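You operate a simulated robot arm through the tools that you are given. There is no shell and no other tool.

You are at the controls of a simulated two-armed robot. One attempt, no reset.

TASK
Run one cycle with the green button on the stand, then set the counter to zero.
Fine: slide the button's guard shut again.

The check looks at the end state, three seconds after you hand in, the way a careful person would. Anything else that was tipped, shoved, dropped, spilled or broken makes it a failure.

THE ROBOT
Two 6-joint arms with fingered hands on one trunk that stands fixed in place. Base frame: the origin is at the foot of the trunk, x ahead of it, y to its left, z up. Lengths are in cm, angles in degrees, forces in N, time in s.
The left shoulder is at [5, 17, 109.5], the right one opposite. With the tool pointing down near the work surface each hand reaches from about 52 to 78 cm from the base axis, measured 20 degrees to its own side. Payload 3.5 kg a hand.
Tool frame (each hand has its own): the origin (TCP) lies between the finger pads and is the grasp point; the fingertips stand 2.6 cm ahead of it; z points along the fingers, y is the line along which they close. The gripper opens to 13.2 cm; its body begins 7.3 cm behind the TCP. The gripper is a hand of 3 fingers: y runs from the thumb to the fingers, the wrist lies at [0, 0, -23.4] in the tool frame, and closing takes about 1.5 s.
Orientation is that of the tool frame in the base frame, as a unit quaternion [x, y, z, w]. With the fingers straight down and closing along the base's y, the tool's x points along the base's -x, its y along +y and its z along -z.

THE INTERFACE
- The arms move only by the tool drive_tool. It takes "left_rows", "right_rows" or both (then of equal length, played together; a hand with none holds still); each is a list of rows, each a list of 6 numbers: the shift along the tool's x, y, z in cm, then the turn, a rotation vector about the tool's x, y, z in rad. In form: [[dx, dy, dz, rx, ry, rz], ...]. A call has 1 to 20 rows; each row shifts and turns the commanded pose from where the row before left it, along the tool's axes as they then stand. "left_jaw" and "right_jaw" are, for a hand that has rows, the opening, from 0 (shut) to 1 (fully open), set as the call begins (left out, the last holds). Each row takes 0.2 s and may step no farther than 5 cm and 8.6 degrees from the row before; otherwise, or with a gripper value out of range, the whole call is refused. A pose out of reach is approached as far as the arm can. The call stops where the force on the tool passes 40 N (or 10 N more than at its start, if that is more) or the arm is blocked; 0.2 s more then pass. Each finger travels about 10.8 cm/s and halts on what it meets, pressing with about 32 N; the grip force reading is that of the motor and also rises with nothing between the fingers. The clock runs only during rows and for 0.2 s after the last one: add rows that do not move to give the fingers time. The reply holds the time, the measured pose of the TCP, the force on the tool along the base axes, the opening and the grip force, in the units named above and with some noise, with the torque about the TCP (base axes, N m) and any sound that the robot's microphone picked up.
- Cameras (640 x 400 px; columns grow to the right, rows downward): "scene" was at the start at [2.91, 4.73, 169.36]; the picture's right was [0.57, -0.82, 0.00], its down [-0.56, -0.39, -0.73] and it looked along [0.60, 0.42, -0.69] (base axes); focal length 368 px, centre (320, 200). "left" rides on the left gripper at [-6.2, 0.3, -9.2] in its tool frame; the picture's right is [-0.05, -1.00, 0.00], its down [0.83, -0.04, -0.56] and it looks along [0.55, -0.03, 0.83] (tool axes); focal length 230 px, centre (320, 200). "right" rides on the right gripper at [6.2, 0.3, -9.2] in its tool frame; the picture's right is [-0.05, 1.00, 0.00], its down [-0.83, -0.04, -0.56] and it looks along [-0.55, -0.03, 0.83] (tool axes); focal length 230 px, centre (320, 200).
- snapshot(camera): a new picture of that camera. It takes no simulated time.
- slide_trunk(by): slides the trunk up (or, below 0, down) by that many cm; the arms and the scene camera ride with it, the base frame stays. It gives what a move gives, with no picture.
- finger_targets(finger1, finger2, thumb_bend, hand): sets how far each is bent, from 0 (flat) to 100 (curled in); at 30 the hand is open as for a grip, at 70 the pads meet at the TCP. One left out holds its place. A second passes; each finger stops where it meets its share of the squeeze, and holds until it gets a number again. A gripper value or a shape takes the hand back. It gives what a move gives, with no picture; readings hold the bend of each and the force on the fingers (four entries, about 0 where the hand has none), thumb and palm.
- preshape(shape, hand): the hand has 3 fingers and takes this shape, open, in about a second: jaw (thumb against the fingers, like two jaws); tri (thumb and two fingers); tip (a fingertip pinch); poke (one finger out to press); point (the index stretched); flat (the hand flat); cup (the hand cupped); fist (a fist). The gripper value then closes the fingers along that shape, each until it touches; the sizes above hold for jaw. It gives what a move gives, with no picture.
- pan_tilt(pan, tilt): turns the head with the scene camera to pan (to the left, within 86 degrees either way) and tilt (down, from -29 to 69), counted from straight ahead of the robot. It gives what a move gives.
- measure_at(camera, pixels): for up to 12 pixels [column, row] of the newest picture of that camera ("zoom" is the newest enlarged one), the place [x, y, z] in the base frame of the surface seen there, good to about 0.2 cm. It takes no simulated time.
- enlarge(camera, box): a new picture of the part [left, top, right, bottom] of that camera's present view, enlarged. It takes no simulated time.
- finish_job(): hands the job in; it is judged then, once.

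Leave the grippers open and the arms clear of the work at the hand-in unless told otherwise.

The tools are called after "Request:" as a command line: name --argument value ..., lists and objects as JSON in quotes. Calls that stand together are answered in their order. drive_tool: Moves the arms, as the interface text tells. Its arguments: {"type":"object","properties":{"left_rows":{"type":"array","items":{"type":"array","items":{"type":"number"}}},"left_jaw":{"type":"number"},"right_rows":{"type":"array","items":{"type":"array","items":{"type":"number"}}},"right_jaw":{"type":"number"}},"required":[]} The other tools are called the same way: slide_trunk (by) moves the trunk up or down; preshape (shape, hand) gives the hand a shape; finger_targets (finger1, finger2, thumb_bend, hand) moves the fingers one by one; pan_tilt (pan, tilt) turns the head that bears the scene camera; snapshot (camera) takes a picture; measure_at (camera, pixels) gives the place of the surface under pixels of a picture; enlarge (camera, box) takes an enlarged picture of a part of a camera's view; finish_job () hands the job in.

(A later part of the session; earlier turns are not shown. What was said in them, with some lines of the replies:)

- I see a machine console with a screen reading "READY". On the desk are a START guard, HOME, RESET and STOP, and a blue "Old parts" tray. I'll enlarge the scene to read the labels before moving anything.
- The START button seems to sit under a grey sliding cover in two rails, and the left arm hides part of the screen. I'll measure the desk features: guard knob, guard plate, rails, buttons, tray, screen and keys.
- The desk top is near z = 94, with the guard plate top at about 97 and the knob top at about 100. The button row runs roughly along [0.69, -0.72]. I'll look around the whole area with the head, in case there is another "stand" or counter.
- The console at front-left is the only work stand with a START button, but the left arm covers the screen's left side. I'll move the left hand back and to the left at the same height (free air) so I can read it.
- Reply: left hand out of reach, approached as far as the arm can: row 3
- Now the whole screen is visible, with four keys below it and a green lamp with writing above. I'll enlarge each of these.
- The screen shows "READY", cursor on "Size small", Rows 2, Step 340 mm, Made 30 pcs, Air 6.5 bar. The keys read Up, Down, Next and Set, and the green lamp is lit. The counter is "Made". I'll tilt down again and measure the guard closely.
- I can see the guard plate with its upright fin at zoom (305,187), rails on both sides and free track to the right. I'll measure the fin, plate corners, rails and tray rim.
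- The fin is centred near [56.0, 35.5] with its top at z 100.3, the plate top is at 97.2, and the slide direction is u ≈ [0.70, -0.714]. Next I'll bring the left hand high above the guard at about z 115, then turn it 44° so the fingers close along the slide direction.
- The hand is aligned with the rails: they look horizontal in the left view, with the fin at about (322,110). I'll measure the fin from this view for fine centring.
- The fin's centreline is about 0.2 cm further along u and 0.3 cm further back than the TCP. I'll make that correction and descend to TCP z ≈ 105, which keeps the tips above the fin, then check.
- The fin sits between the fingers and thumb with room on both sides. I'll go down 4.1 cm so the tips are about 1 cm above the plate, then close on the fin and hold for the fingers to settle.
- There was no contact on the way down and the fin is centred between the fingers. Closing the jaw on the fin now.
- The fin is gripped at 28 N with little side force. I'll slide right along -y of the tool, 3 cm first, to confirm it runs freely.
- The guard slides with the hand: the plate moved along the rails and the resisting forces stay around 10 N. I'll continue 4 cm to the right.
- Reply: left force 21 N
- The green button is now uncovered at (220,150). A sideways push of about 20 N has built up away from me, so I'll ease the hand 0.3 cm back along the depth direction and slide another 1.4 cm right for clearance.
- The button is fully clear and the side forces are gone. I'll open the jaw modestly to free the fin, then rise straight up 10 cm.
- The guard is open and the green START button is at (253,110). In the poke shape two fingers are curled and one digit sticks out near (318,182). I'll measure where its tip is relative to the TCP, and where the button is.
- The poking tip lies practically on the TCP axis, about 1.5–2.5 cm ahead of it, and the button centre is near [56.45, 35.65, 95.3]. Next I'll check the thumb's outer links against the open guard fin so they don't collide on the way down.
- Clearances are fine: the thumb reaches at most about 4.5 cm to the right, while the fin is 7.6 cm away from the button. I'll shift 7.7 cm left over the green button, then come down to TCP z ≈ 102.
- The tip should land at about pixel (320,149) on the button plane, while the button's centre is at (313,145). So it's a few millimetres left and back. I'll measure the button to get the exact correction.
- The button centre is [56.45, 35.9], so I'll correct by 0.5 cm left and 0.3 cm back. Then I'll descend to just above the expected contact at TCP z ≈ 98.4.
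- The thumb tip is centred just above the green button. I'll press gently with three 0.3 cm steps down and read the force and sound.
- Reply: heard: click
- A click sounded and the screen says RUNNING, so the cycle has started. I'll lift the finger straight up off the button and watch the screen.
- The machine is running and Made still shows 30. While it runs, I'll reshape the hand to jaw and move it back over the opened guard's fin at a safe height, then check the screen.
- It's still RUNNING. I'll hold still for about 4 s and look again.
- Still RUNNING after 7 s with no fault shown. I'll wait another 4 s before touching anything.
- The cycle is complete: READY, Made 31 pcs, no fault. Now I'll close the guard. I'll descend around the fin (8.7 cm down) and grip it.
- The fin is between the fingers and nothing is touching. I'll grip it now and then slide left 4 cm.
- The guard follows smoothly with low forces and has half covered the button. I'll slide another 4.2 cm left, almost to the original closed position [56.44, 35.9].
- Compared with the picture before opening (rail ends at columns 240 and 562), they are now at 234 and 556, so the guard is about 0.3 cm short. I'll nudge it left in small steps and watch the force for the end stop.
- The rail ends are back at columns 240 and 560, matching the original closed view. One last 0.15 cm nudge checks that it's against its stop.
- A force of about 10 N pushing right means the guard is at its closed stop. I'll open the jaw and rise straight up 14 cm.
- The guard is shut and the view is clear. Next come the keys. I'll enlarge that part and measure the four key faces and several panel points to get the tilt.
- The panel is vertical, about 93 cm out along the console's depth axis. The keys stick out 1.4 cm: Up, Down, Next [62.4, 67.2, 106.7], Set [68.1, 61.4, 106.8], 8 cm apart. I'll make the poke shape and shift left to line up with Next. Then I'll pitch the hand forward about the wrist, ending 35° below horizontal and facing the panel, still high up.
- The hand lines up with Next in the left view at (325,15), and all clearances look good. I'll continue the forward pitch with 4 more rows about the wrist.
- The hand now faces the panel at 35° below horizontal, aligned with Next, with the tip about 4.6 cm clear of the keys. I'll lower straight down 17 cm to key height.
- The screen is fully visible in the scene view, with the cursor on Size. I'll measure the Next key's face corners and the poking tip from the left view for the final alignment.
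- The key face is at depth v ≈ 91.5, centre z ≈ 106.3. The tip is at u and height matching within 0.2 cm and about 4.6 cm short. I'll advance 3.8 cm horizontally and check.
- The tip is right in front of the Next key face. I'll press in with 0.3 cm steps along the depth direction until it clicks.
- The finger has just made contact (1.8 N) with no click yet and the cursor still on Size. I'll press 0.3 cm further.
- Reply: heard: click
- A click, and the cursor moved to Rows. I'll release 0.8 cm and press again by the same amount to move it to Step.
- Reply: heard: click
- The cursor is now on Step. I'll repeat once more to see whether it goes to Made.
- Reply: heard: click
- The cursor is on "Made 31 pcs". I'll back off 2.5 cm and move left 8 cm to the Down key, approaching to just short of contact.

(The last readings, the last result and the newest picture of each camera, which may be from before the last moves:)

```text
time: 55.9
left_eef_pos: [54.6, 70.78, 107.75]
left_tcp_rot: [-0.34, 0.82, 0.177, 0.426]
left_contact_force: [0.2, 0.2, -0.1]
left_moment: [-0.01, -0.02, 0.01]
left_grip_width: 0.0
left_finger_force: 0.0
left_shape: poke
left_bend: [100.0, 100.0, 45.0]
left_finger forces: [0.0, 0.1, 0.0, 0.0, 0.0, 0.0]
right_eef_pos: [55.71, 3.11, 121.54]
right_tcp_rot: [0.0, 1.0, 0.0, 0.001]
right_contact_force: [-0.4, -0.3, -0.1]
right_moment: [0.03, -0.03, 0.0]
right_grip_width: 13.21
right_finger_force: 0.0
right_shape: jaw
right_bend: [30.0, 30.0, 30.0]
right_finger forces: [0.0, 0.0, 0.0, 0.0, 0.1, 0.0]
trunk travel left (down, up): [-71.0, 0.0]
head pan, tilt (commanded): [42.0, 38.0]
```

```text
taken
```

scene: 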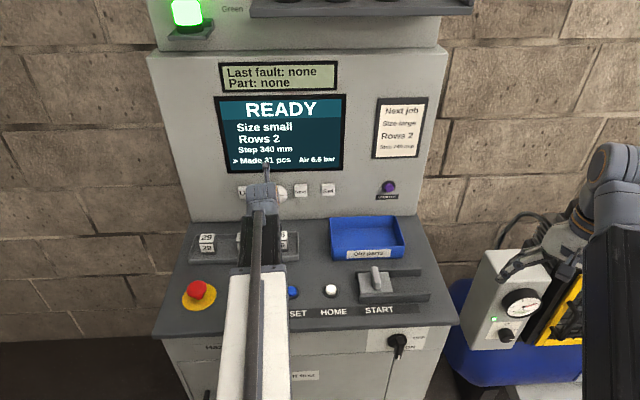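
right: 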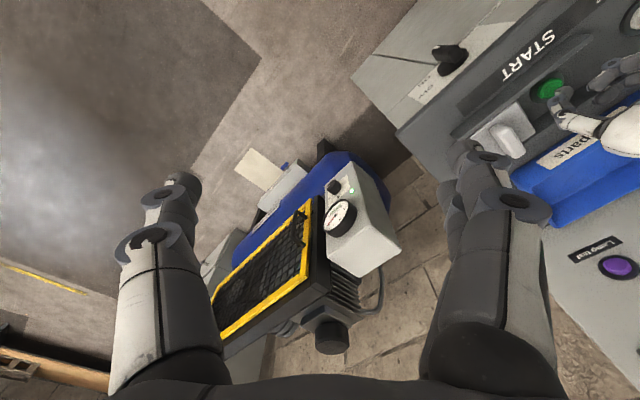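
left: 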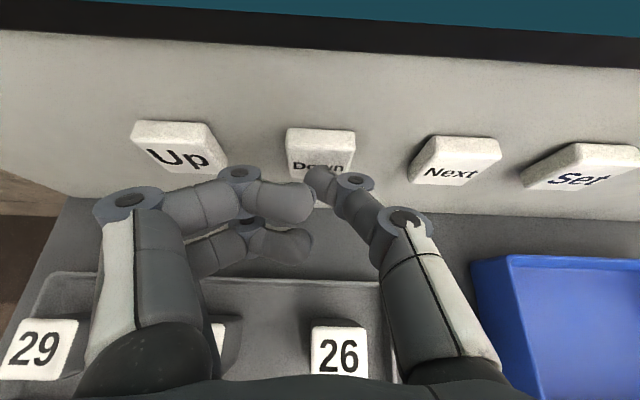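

The tip is centred on the Down key. I'll press in 1.0 cm, the same depth as before, and read the screen.

Request:
drive_tool --left_rows '[[-0.286, 0, 0.411, 0, 0, 0], [-0.171, 0, 0.246, 0, 0, 0], [-0.114, 0, 0.164, 0, 0, 0]]'

Request:
enlarge --camera "scene" --box '[205, 60, 365, 205]'

```text
time: 56.7
left_eef_pos: [55.23, 71.32, 107.71]
left_tcp_rot: [-0.339, 0.819, 0.177, 0.427]
left_contact_force: [-3.7, -4.3, -1.5]
left_moment: [-0.07, 0.07, 0.0]
left_grip_width: 0.0
left_finger_force: 0.0
left_shape: poke
left_bend: [100.0, 100.0, 45.0]
left_finger forces: [0.1, 0.0, 0.0, 0.0, 6.0, 0.0]
right_eef_pos: [55.68, 3.0, 121.63]
right_tcp_rot: [-0.001, 1.0, 0.0, 0.001]
right_contact_force: [-0.8, -0.5, -0.6]
right_moment: [0.02, 0.0, 0.01]
right_grip_width: 13.2
right_finger_force: 0.2
right_shape: jaw
right_bend: [30.0, 30.0, 30.0]
right_finger forces: [0.0, 0.0, 0.1, 0.0, 0.1, 0.0]
trunk travel left (down, up): [-71.0, 0.0]
head pan, tilt (commanded): [42.0, 38.0]
heard: click
```

```text
2.76 times, centred on (285, 132) of scene
```

zoom: 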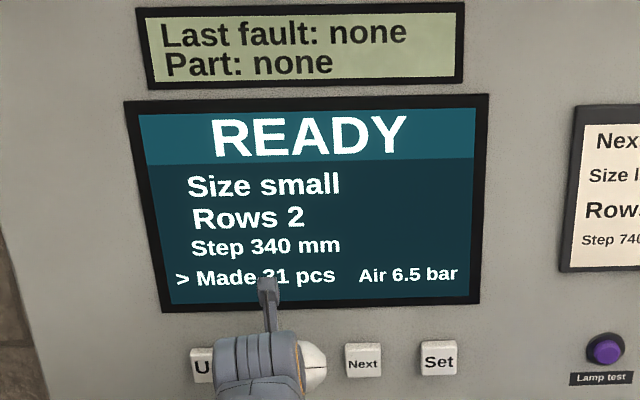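

It clicked, but the first digit is partly hidden by the hand. I'll enlarge the Made line more closely.

Request:
enlarge --camera "scene" --box '[225, 148, 305, 178]'

```text
8.00 times, centred on (265, 163) of scene
```

zoom: 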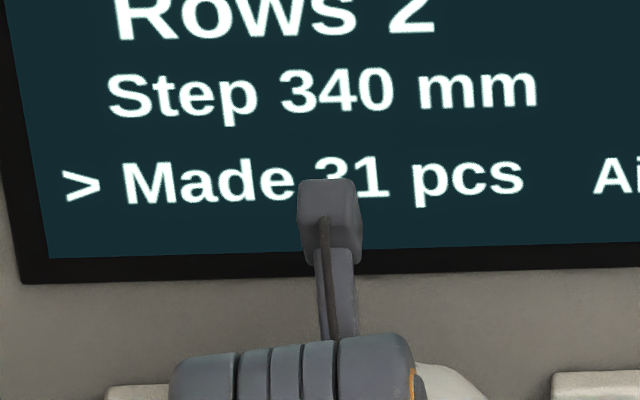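

It looks unchanged at 31. I'll back off 2.5 cm from Down and look again.

Request:
drive_tool --left_rows '[[0.571, 0, -0.821, 0, 0, 0], [0.857, 0, -1.232, 0, 0, 0], [0, 0, 0, 0, 0, 0]]'

Request:
enlarge --camera "scene" --box '[205, 90, 365, 190]'

```text
time: 57.5
left_eef_pos: [53.47, 69.7, 107.81]
left_tcp_rot: [-0.339, 0.82, 0.176, 0.427]
left_contact_force: [0.6, 0.7, 0.3]
left_moment: [0.01, 0.03, 0.04]
left_grip_width: 0.01
left_finger_force: 0.0
left_shape: poke
left_bend: [100.0, 100.0, 45.0]
left_finger forces: [0.0, 0.0, 0.1, 0.0, 0.1, 0.0]
right_eef_pos: [55.63, 3.08, 121.48]
right_tcp_rot: [0.0, 1.0, 0.0, 0.001]
right_contact_force: [0.0, -0.2, -0.3]
right_moment: [-0.01, -0.02, 0.02]
right_grip_width: 13.17
right_finger_force: 0.1
right_shape: jaw
right_bend: [30.0, 30.0, 30.0]
right_finger forces: [0.1, 0.0, 0.0, 0.0, 0.1, 0.0]
trunk travel left (down, up): [-71.0, 0.0]
head pan, tilt (commanded): [42.0, 38.0]
```

```text
4.00 times, centred on (285, 140) of scene
```

zoom: 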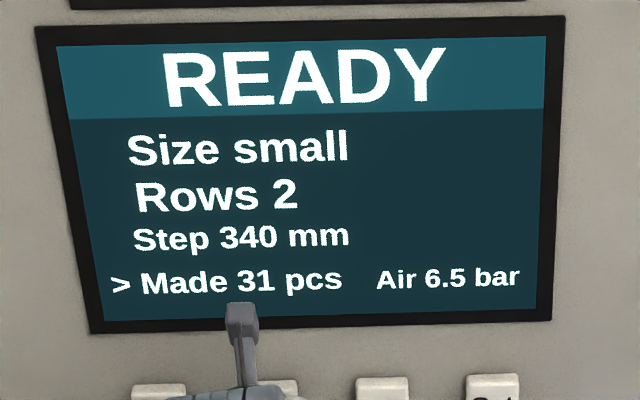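

Made is still 31, so Down alone doesn't change the counter. With the cursor on Made, Set is the logical key. I'll move right 16.1 cm at this stand-off to the Set key and approach to 1 cm short of press depth.

Request:
drive_tool --left_rows '[[0, -4.0, 0, 0, 0, 0], [0, -4.0, 0, 0, 0, 0], [0, -4.0, 0, 0, 0, 0], [0, -4.1, 0, 0, 0, 0], [-0.857, 0, 1.232, 0, 0, 0], [0, 0, 0, 0, 0, 0]]'

Request:
snapshot --camera "left"

Request:
snapshot --camera "scene"

```text
time: 58.9
left_eef_pos: [66.13, 59.25, 107.6]
left_tcp_rot: [-0.339, 0.82, 0.176, 0.427]
left_contact_force: [-0.5, -0.5, -0.2]
left_moment: [0.01, 0.0, -0.04]
left_grip_width: 0.01
left_finger_force: 0.0
left_shape: poke
left_bend: [100.0, 100.0, 45.0]
left_finger forces: [0.0, 0.0, 0.0, 0.0, 0.0, 0.0]
right_eef_pos: [55.73, 3.11, 121.47]
right_tcp_rot: [-0.001, 1.0, 0.001, 0.001]
right_contact_force: [0.0, 0.2, -0.5]
right_moment: [0.0, 0.04, 0.01]
right_grip_width: 13.18
right_finger_force: 0.1
right_shape: jaw
right_bend: [30.0, 30.0, 30.0]
right_finger forces: [0.1, 0.1, 0.0, 0.0, 0.0, 0.0]
trunk travel left (down, up): [-71.0, 0.0]
head pan, tilt (commanded): [42.0, 38.0]
```

```text
taken
```

left: 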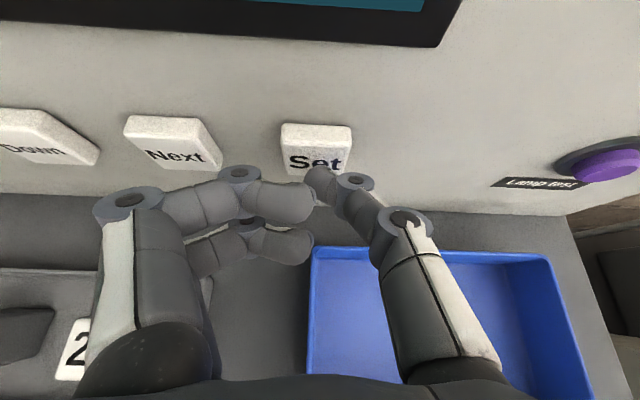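

```text
taken
```

scene: 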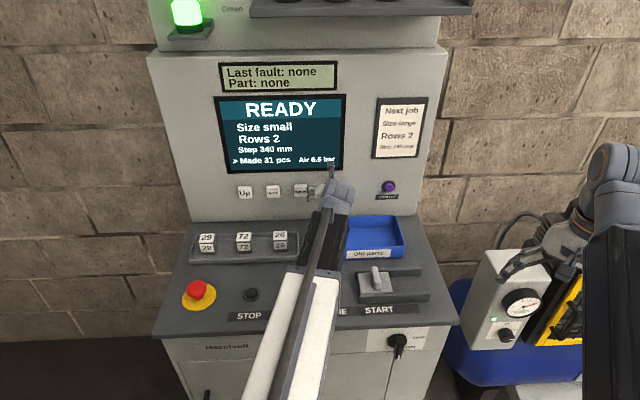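

The tip is right in front of Set. I'll press it 1.0 cm and read the screen.

Request:
drive_tool --left_rows '[[-0.286, 0, 0.411, 0, 0, 0], [-0.171, 0, 0.246, 0, 0, 0], [-0.114, 0, 0.164, 0, 0, 0]]'

Request:
enlarge --camera "scene" --box '[205, 60, 365, 205]'

```text
time: 59.7
left_eef_pos: [66.71, 59.93, 107.59]
left_tcp_rot: [-0.34, 0.82, 0.177, 0.426]
left_contact_force: [-4.8, -6.5, -0.7]
left_moment: [-0.13, 0.07, -0.04]
left_grip_width: 0.0
left_finger_force: 0.0
left_shape: poke
left_bend: [100.0, 100.0, 45.0]
left_finger forces: [0.0, 0.1, 0.1, 0.0, 7.9, 0.1]
right_eef_pos: [55.65, 2.94, 121.49]
right_tcp_rot: [-0.001, 1.0, 0.001, 0.001]
right_contact_force: [0.3, 1.0, -0.4]
right_moment: [0.0, -0.01, -0.04]
right_grip_width: 13.19
right_finger_force: 0.1
right_shape: jaw
right_bend: [30.0, 30.0, 30.0]
right_finger forces: [0.1, 0.0, 0.0, 0.1, 0.0, 0.0]
trunk travel left (down, up): [-71.0, 0.0]
head pan, tilt (commanded): [42.0, 38.0]
heard: click
```

```text
2.76 times, centred on (285, 132) of scene
```

zoom: 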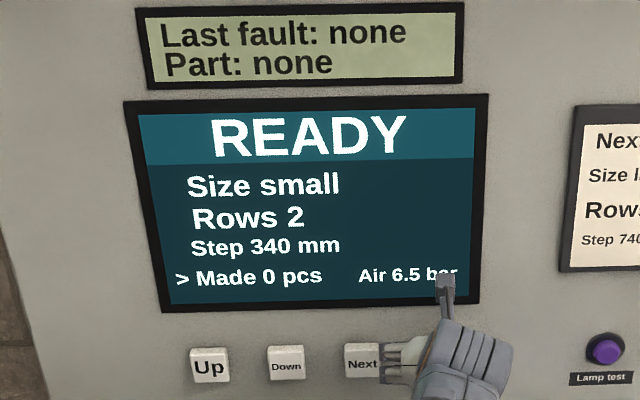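

The screen now reads Made 0 pcs, with Size small, Rows 2 and Step 340 unchanged, READY and no fault. I'll release Set by backing off 4 cm horizontally, then rise 16 cm.

Request:
drive_tool --left_rows '[[0.571, 0, -0.821, 0, 0, 0], [0.857, 0, -1.232, 0, 0, 0], [0.857, 0, -1.232, 0, 0, 0], [-3.28, 0, -2.28, 0, 0, 0], [-3.28, 0, -2.28, 0, 0, 0], [-3.28, 0, -2.28, 0, 0, 0], [-3.28, 0, -2.28, 0, 0, 0]]'

Request:
snapshot --camera "scene"

```text
time: 61.3
left_eef_pos: [64.16, 57.4, 123.48]
left_tcp_rot: [-0.34, 0.82, 0.177, 0.426]
left_contact_force: [-0.3, 0.0, -0.4]
left_moment: [0.02, -0.02, 0.0]
left_grip_width: 0.0
left_finger_force: 0.1
left_shape: poke
left_bend: [100.0, 100.0, 45.0]
left_finger forces: [0.0, 0.1, 0.0, 0.1, 0.1, 0.1]
right_eef_pos: [55.63, 3.06, 121.5]
right_tcp_rot: [-0.001, 1.0, 0.0, 0.001]
right_contact_force: [0.6, -0.6, 0.0]
right_moment: [-0.03, -0.02, -0.01]
right_grip_width: 13.18
right_finger_force: 0.1
right_shape: jaw
right_bend: [30.0, 30.0, 30.0]
right_finger forces: [0.0, 0.0, 0.1, 0.0, 0.0, 0.1]
trunk travel left (down, up): [-71.0, 0.0]
head pan, tilt (commanded): [42.0, 38.0]
```

```text
taken
```

scene: 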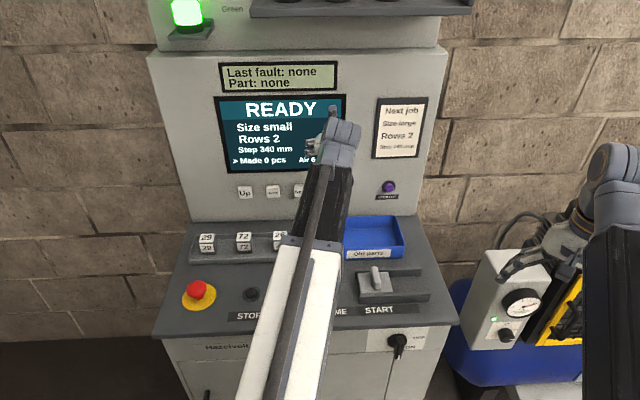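

The hand is clear of the panel. I'll pitch it back to pointing straight down about the wrist, then rise 8 cm.

Request:
drive_tool --left_rows '[[2.8, 0, -0.17, 0, 0.12, 0], [2.8, 0, -0.17, 0, 0.12, 0], [2.8, 0, -0.17, 0, 0.12, 0], [2.8, 0, -0.17, 0, 0.12, 0], [2.8, 0, -0.17, 0, 0.12, 0], [2.8, 0, -0.17, 0, 0.12, 0], [2.8, 0, -0.17, 0, 0.12, 0], [2.8, 0, -0.17, 0, 0.12, 0], [0, 0, -4, 0, 0, 0], [0, 0, -4, 0, 0, 0]]'

Request:
snapshot --camera "left"

```text
time: 63.5
left_eef_pos: [50.52, 43.89, 121.76]
left_tcp_rot: [-0.383, 0.924, 0.0, -0.002]
left_contact_force: [-0.8, -1.1, 0.1]
left_moment: [0.01, -0.01, 0.0]
left_grip_width: 0.03
left_finger_force: 0.0
left_shape: poke
left_bend: [100.0, 100.0, 45.0]
left_finger forces: [0.1, 0.1, 0.1, 0.0, 0.1, 0.0]
right_eef_pos: [55.75, 2.99, 121.6]
right_tcp_rot: [-0.001, 1.0, 0.0, 0.001]
right_contact_force: [0.3, -0.4, 0.4]
right_moment: [0.01, 0.0, 0.01]
right_grip_width: 13.21
right_finger_force: 0.0
right_shape: jaw
right_bend: [30.0, 30.0, 30.0]
right_finger forces: [0.0, 0.0, 0.0, 0.0, 0.0, 0.0]
trunk travel left (down, up): [-71.0, 0.0]
head pan, tilt (commanded): [42.0, 38.0]
```

```text
taken
```

left: 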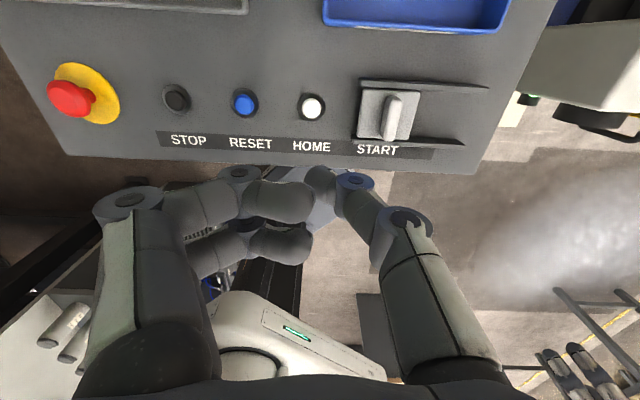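

The guard plate is at the left end of its rails, and nothing else is displaced. I'll open the hand back to jaw shape, move it away to the left at this height, and turn it back to its original yaw.

Request:
preshape --hand "left" --shape "jaw"

Request:
drive_tool --left_rows '[[1.17, 3.99, 0, 0, 0, 0], [1.17, 3.99, 0, 0, 0, 0], [1.17, 3.99, 0, 0, 0, 0], [1.17, 3.99, 0, 0, 0, 0], [1.17, 3.99, 0, 0, 0, 0], [1.17, 3.99, 0, 0, 0, 0], [1.17, 3.99, 0, 0, 0, 0], [1.17, 3.99, 0, 0, 0, 0], [1.17, 3.99, 0, 0, 0, 0], [1.17, 3.99, 0, 0, 0, 0], [0, 0, 0, 0, 0, 0.13], [0, 0, 0, 0, 0, 0.13], [0, 0, 0, 0, 0, 0.13], [0, 0, 0, 0, 0, 0.13], [0, 0, 0, 0, 0, 0.13], [0, 0, 0, 0, 0, 0.13]]' --left_jaw 1.0

Request:
snapshot --camera "scene"

Request:
enlarge --camera "scene" --box '[180, 210, 450, 390]'

Request:
enlarge --camera "scene" --box '[205, 60, 365, 205]'

```text
time: 64.4
left_eef_pos: [50.57, 43.86, 121.65]
left_tcp_rot: [-0.383, 0.924, 0.0, 0.0]
left_contact_force: [0.2, -0.8, -0.6]
left_moment: [-0.03, -0.01, 0.0]
left_grip_width: 13.19
left_finger_force: 0.1
left_shape: jaw
left_bend: [30.0, 30.0, 30.0]
left_finger forces: [0.0, 0.0, 0.0, 0.1, 0.1, 0.1]
right_eef_pos: [55.68, 2.97, 121.5]
right_tcp_rot: [0.0, 1.0, 0.0, 0.001]
right_contact_force: [0.7, -0.6, -0.9]
right_moment: [0.01, 0.0, -0.01]
right_grip_width: 13.18
right_finger_force: 0.0
right_shape: jaw
right_bend: [30.0, 30.0, 30.0]
right_finger forces: [0.1, 0.0, 0.0, 0.0, 0.1, 0.0]
trunk travel left (down, up): [-71.0, 0.0]
head pan, tilt (commanded): [42.0, 38.0]
```

```text
time: 67.8
left_eef_pos: [14.15, 64.05, 120.46]
left_tcp_rot: [-0.002, 1.0, 0.0, 0.0]
left_contact_force: [-0.8, 0.1, -0.2]
left_moment: [0.0, 0.0, -0.02]
left_grip_width: 13.2
left_finger_force: 0.0
left_shape: jaw
left_bend: [30.0, 30.0, 30.0]
left_finger forces: [0.1, 0.0, 0.0, 0.0, 0.1, 0.0]
left hand out of reach, approached as far as the arm can: row 4, 5, 7
right_eef_pos: [55.68, 2.99, 121.51]
right_tcp_rot: [-0.001, 1.0, 0.0, 0.001]
right_contact_force: [-0.5, -0.5, 0.3]
right_moment: [0.05, -0.02, 0.02]
right_grip_width: 13.19
right_finger_force: 0.0
right_shape: jaw
right_bend: [30.0, 30.0, 30.0]
right_finger forces: [0.0, 0.0, 0.0, 0.0, 0.0, 0.0]
trunk travel left (down, up): [-71.0, 0.0]
head pan, tilt (commanded): [42.0, 38.0]
```

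```text
taken
```

scene: 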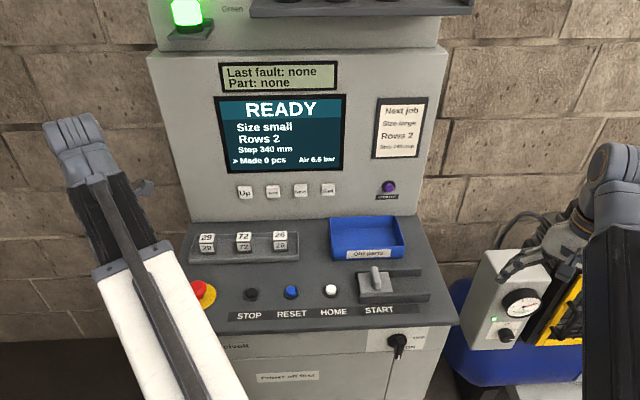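

```text
2.22 times, centred on (315, 300) of scene
```

zoom: 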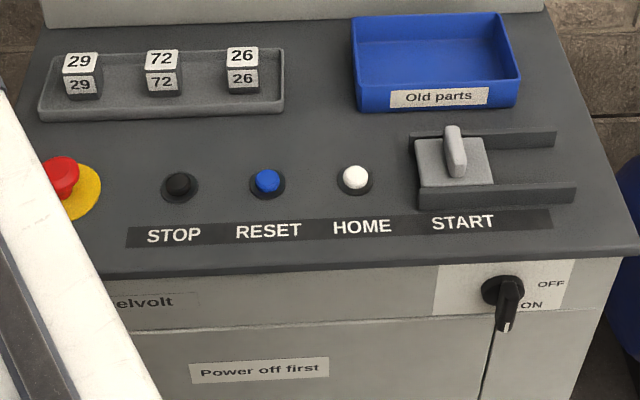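

```text
2.76 times, centred on (285, 132) of scene
```

zoom: 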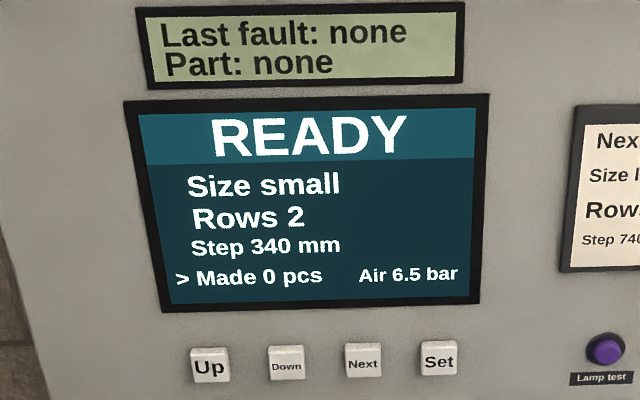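

The guard looks identical to its original closed position (plate at zoom columns 415–493, fin at 445–467). The screen reads READY, Made 0 pcs, settings unchanged and no fault. All parts are in place, both grippers are open and the arms are clear, so I'm handing in.

Request:
finish_job

```text
The job is handed in.
```

I ran one cycle with the green START button, set the counter to zero and slid the guard shut again. The job is handed in; I haven't seen a verdict.

- **Cycle:** one press started it. The screen went from RUNNING back to READY with no fault, and the count rose from 30 to 31.
- **Guard:** I pushed it back to its closed stop. In the last picture it sits where it started.
- **Counter:** the screen now reads "Made 0 pcs". I moved the cursor to Made with the Next key and pressed Set. I also tried Down once, which changed nothing.
- **Left as is:** Size small, Rows 2 and Step 340 mm are unchanged. The screen cursor is still on Made; it started on Size.

Nothing else on the stand moved. Both hands are open, and both arms are clear of the stand.
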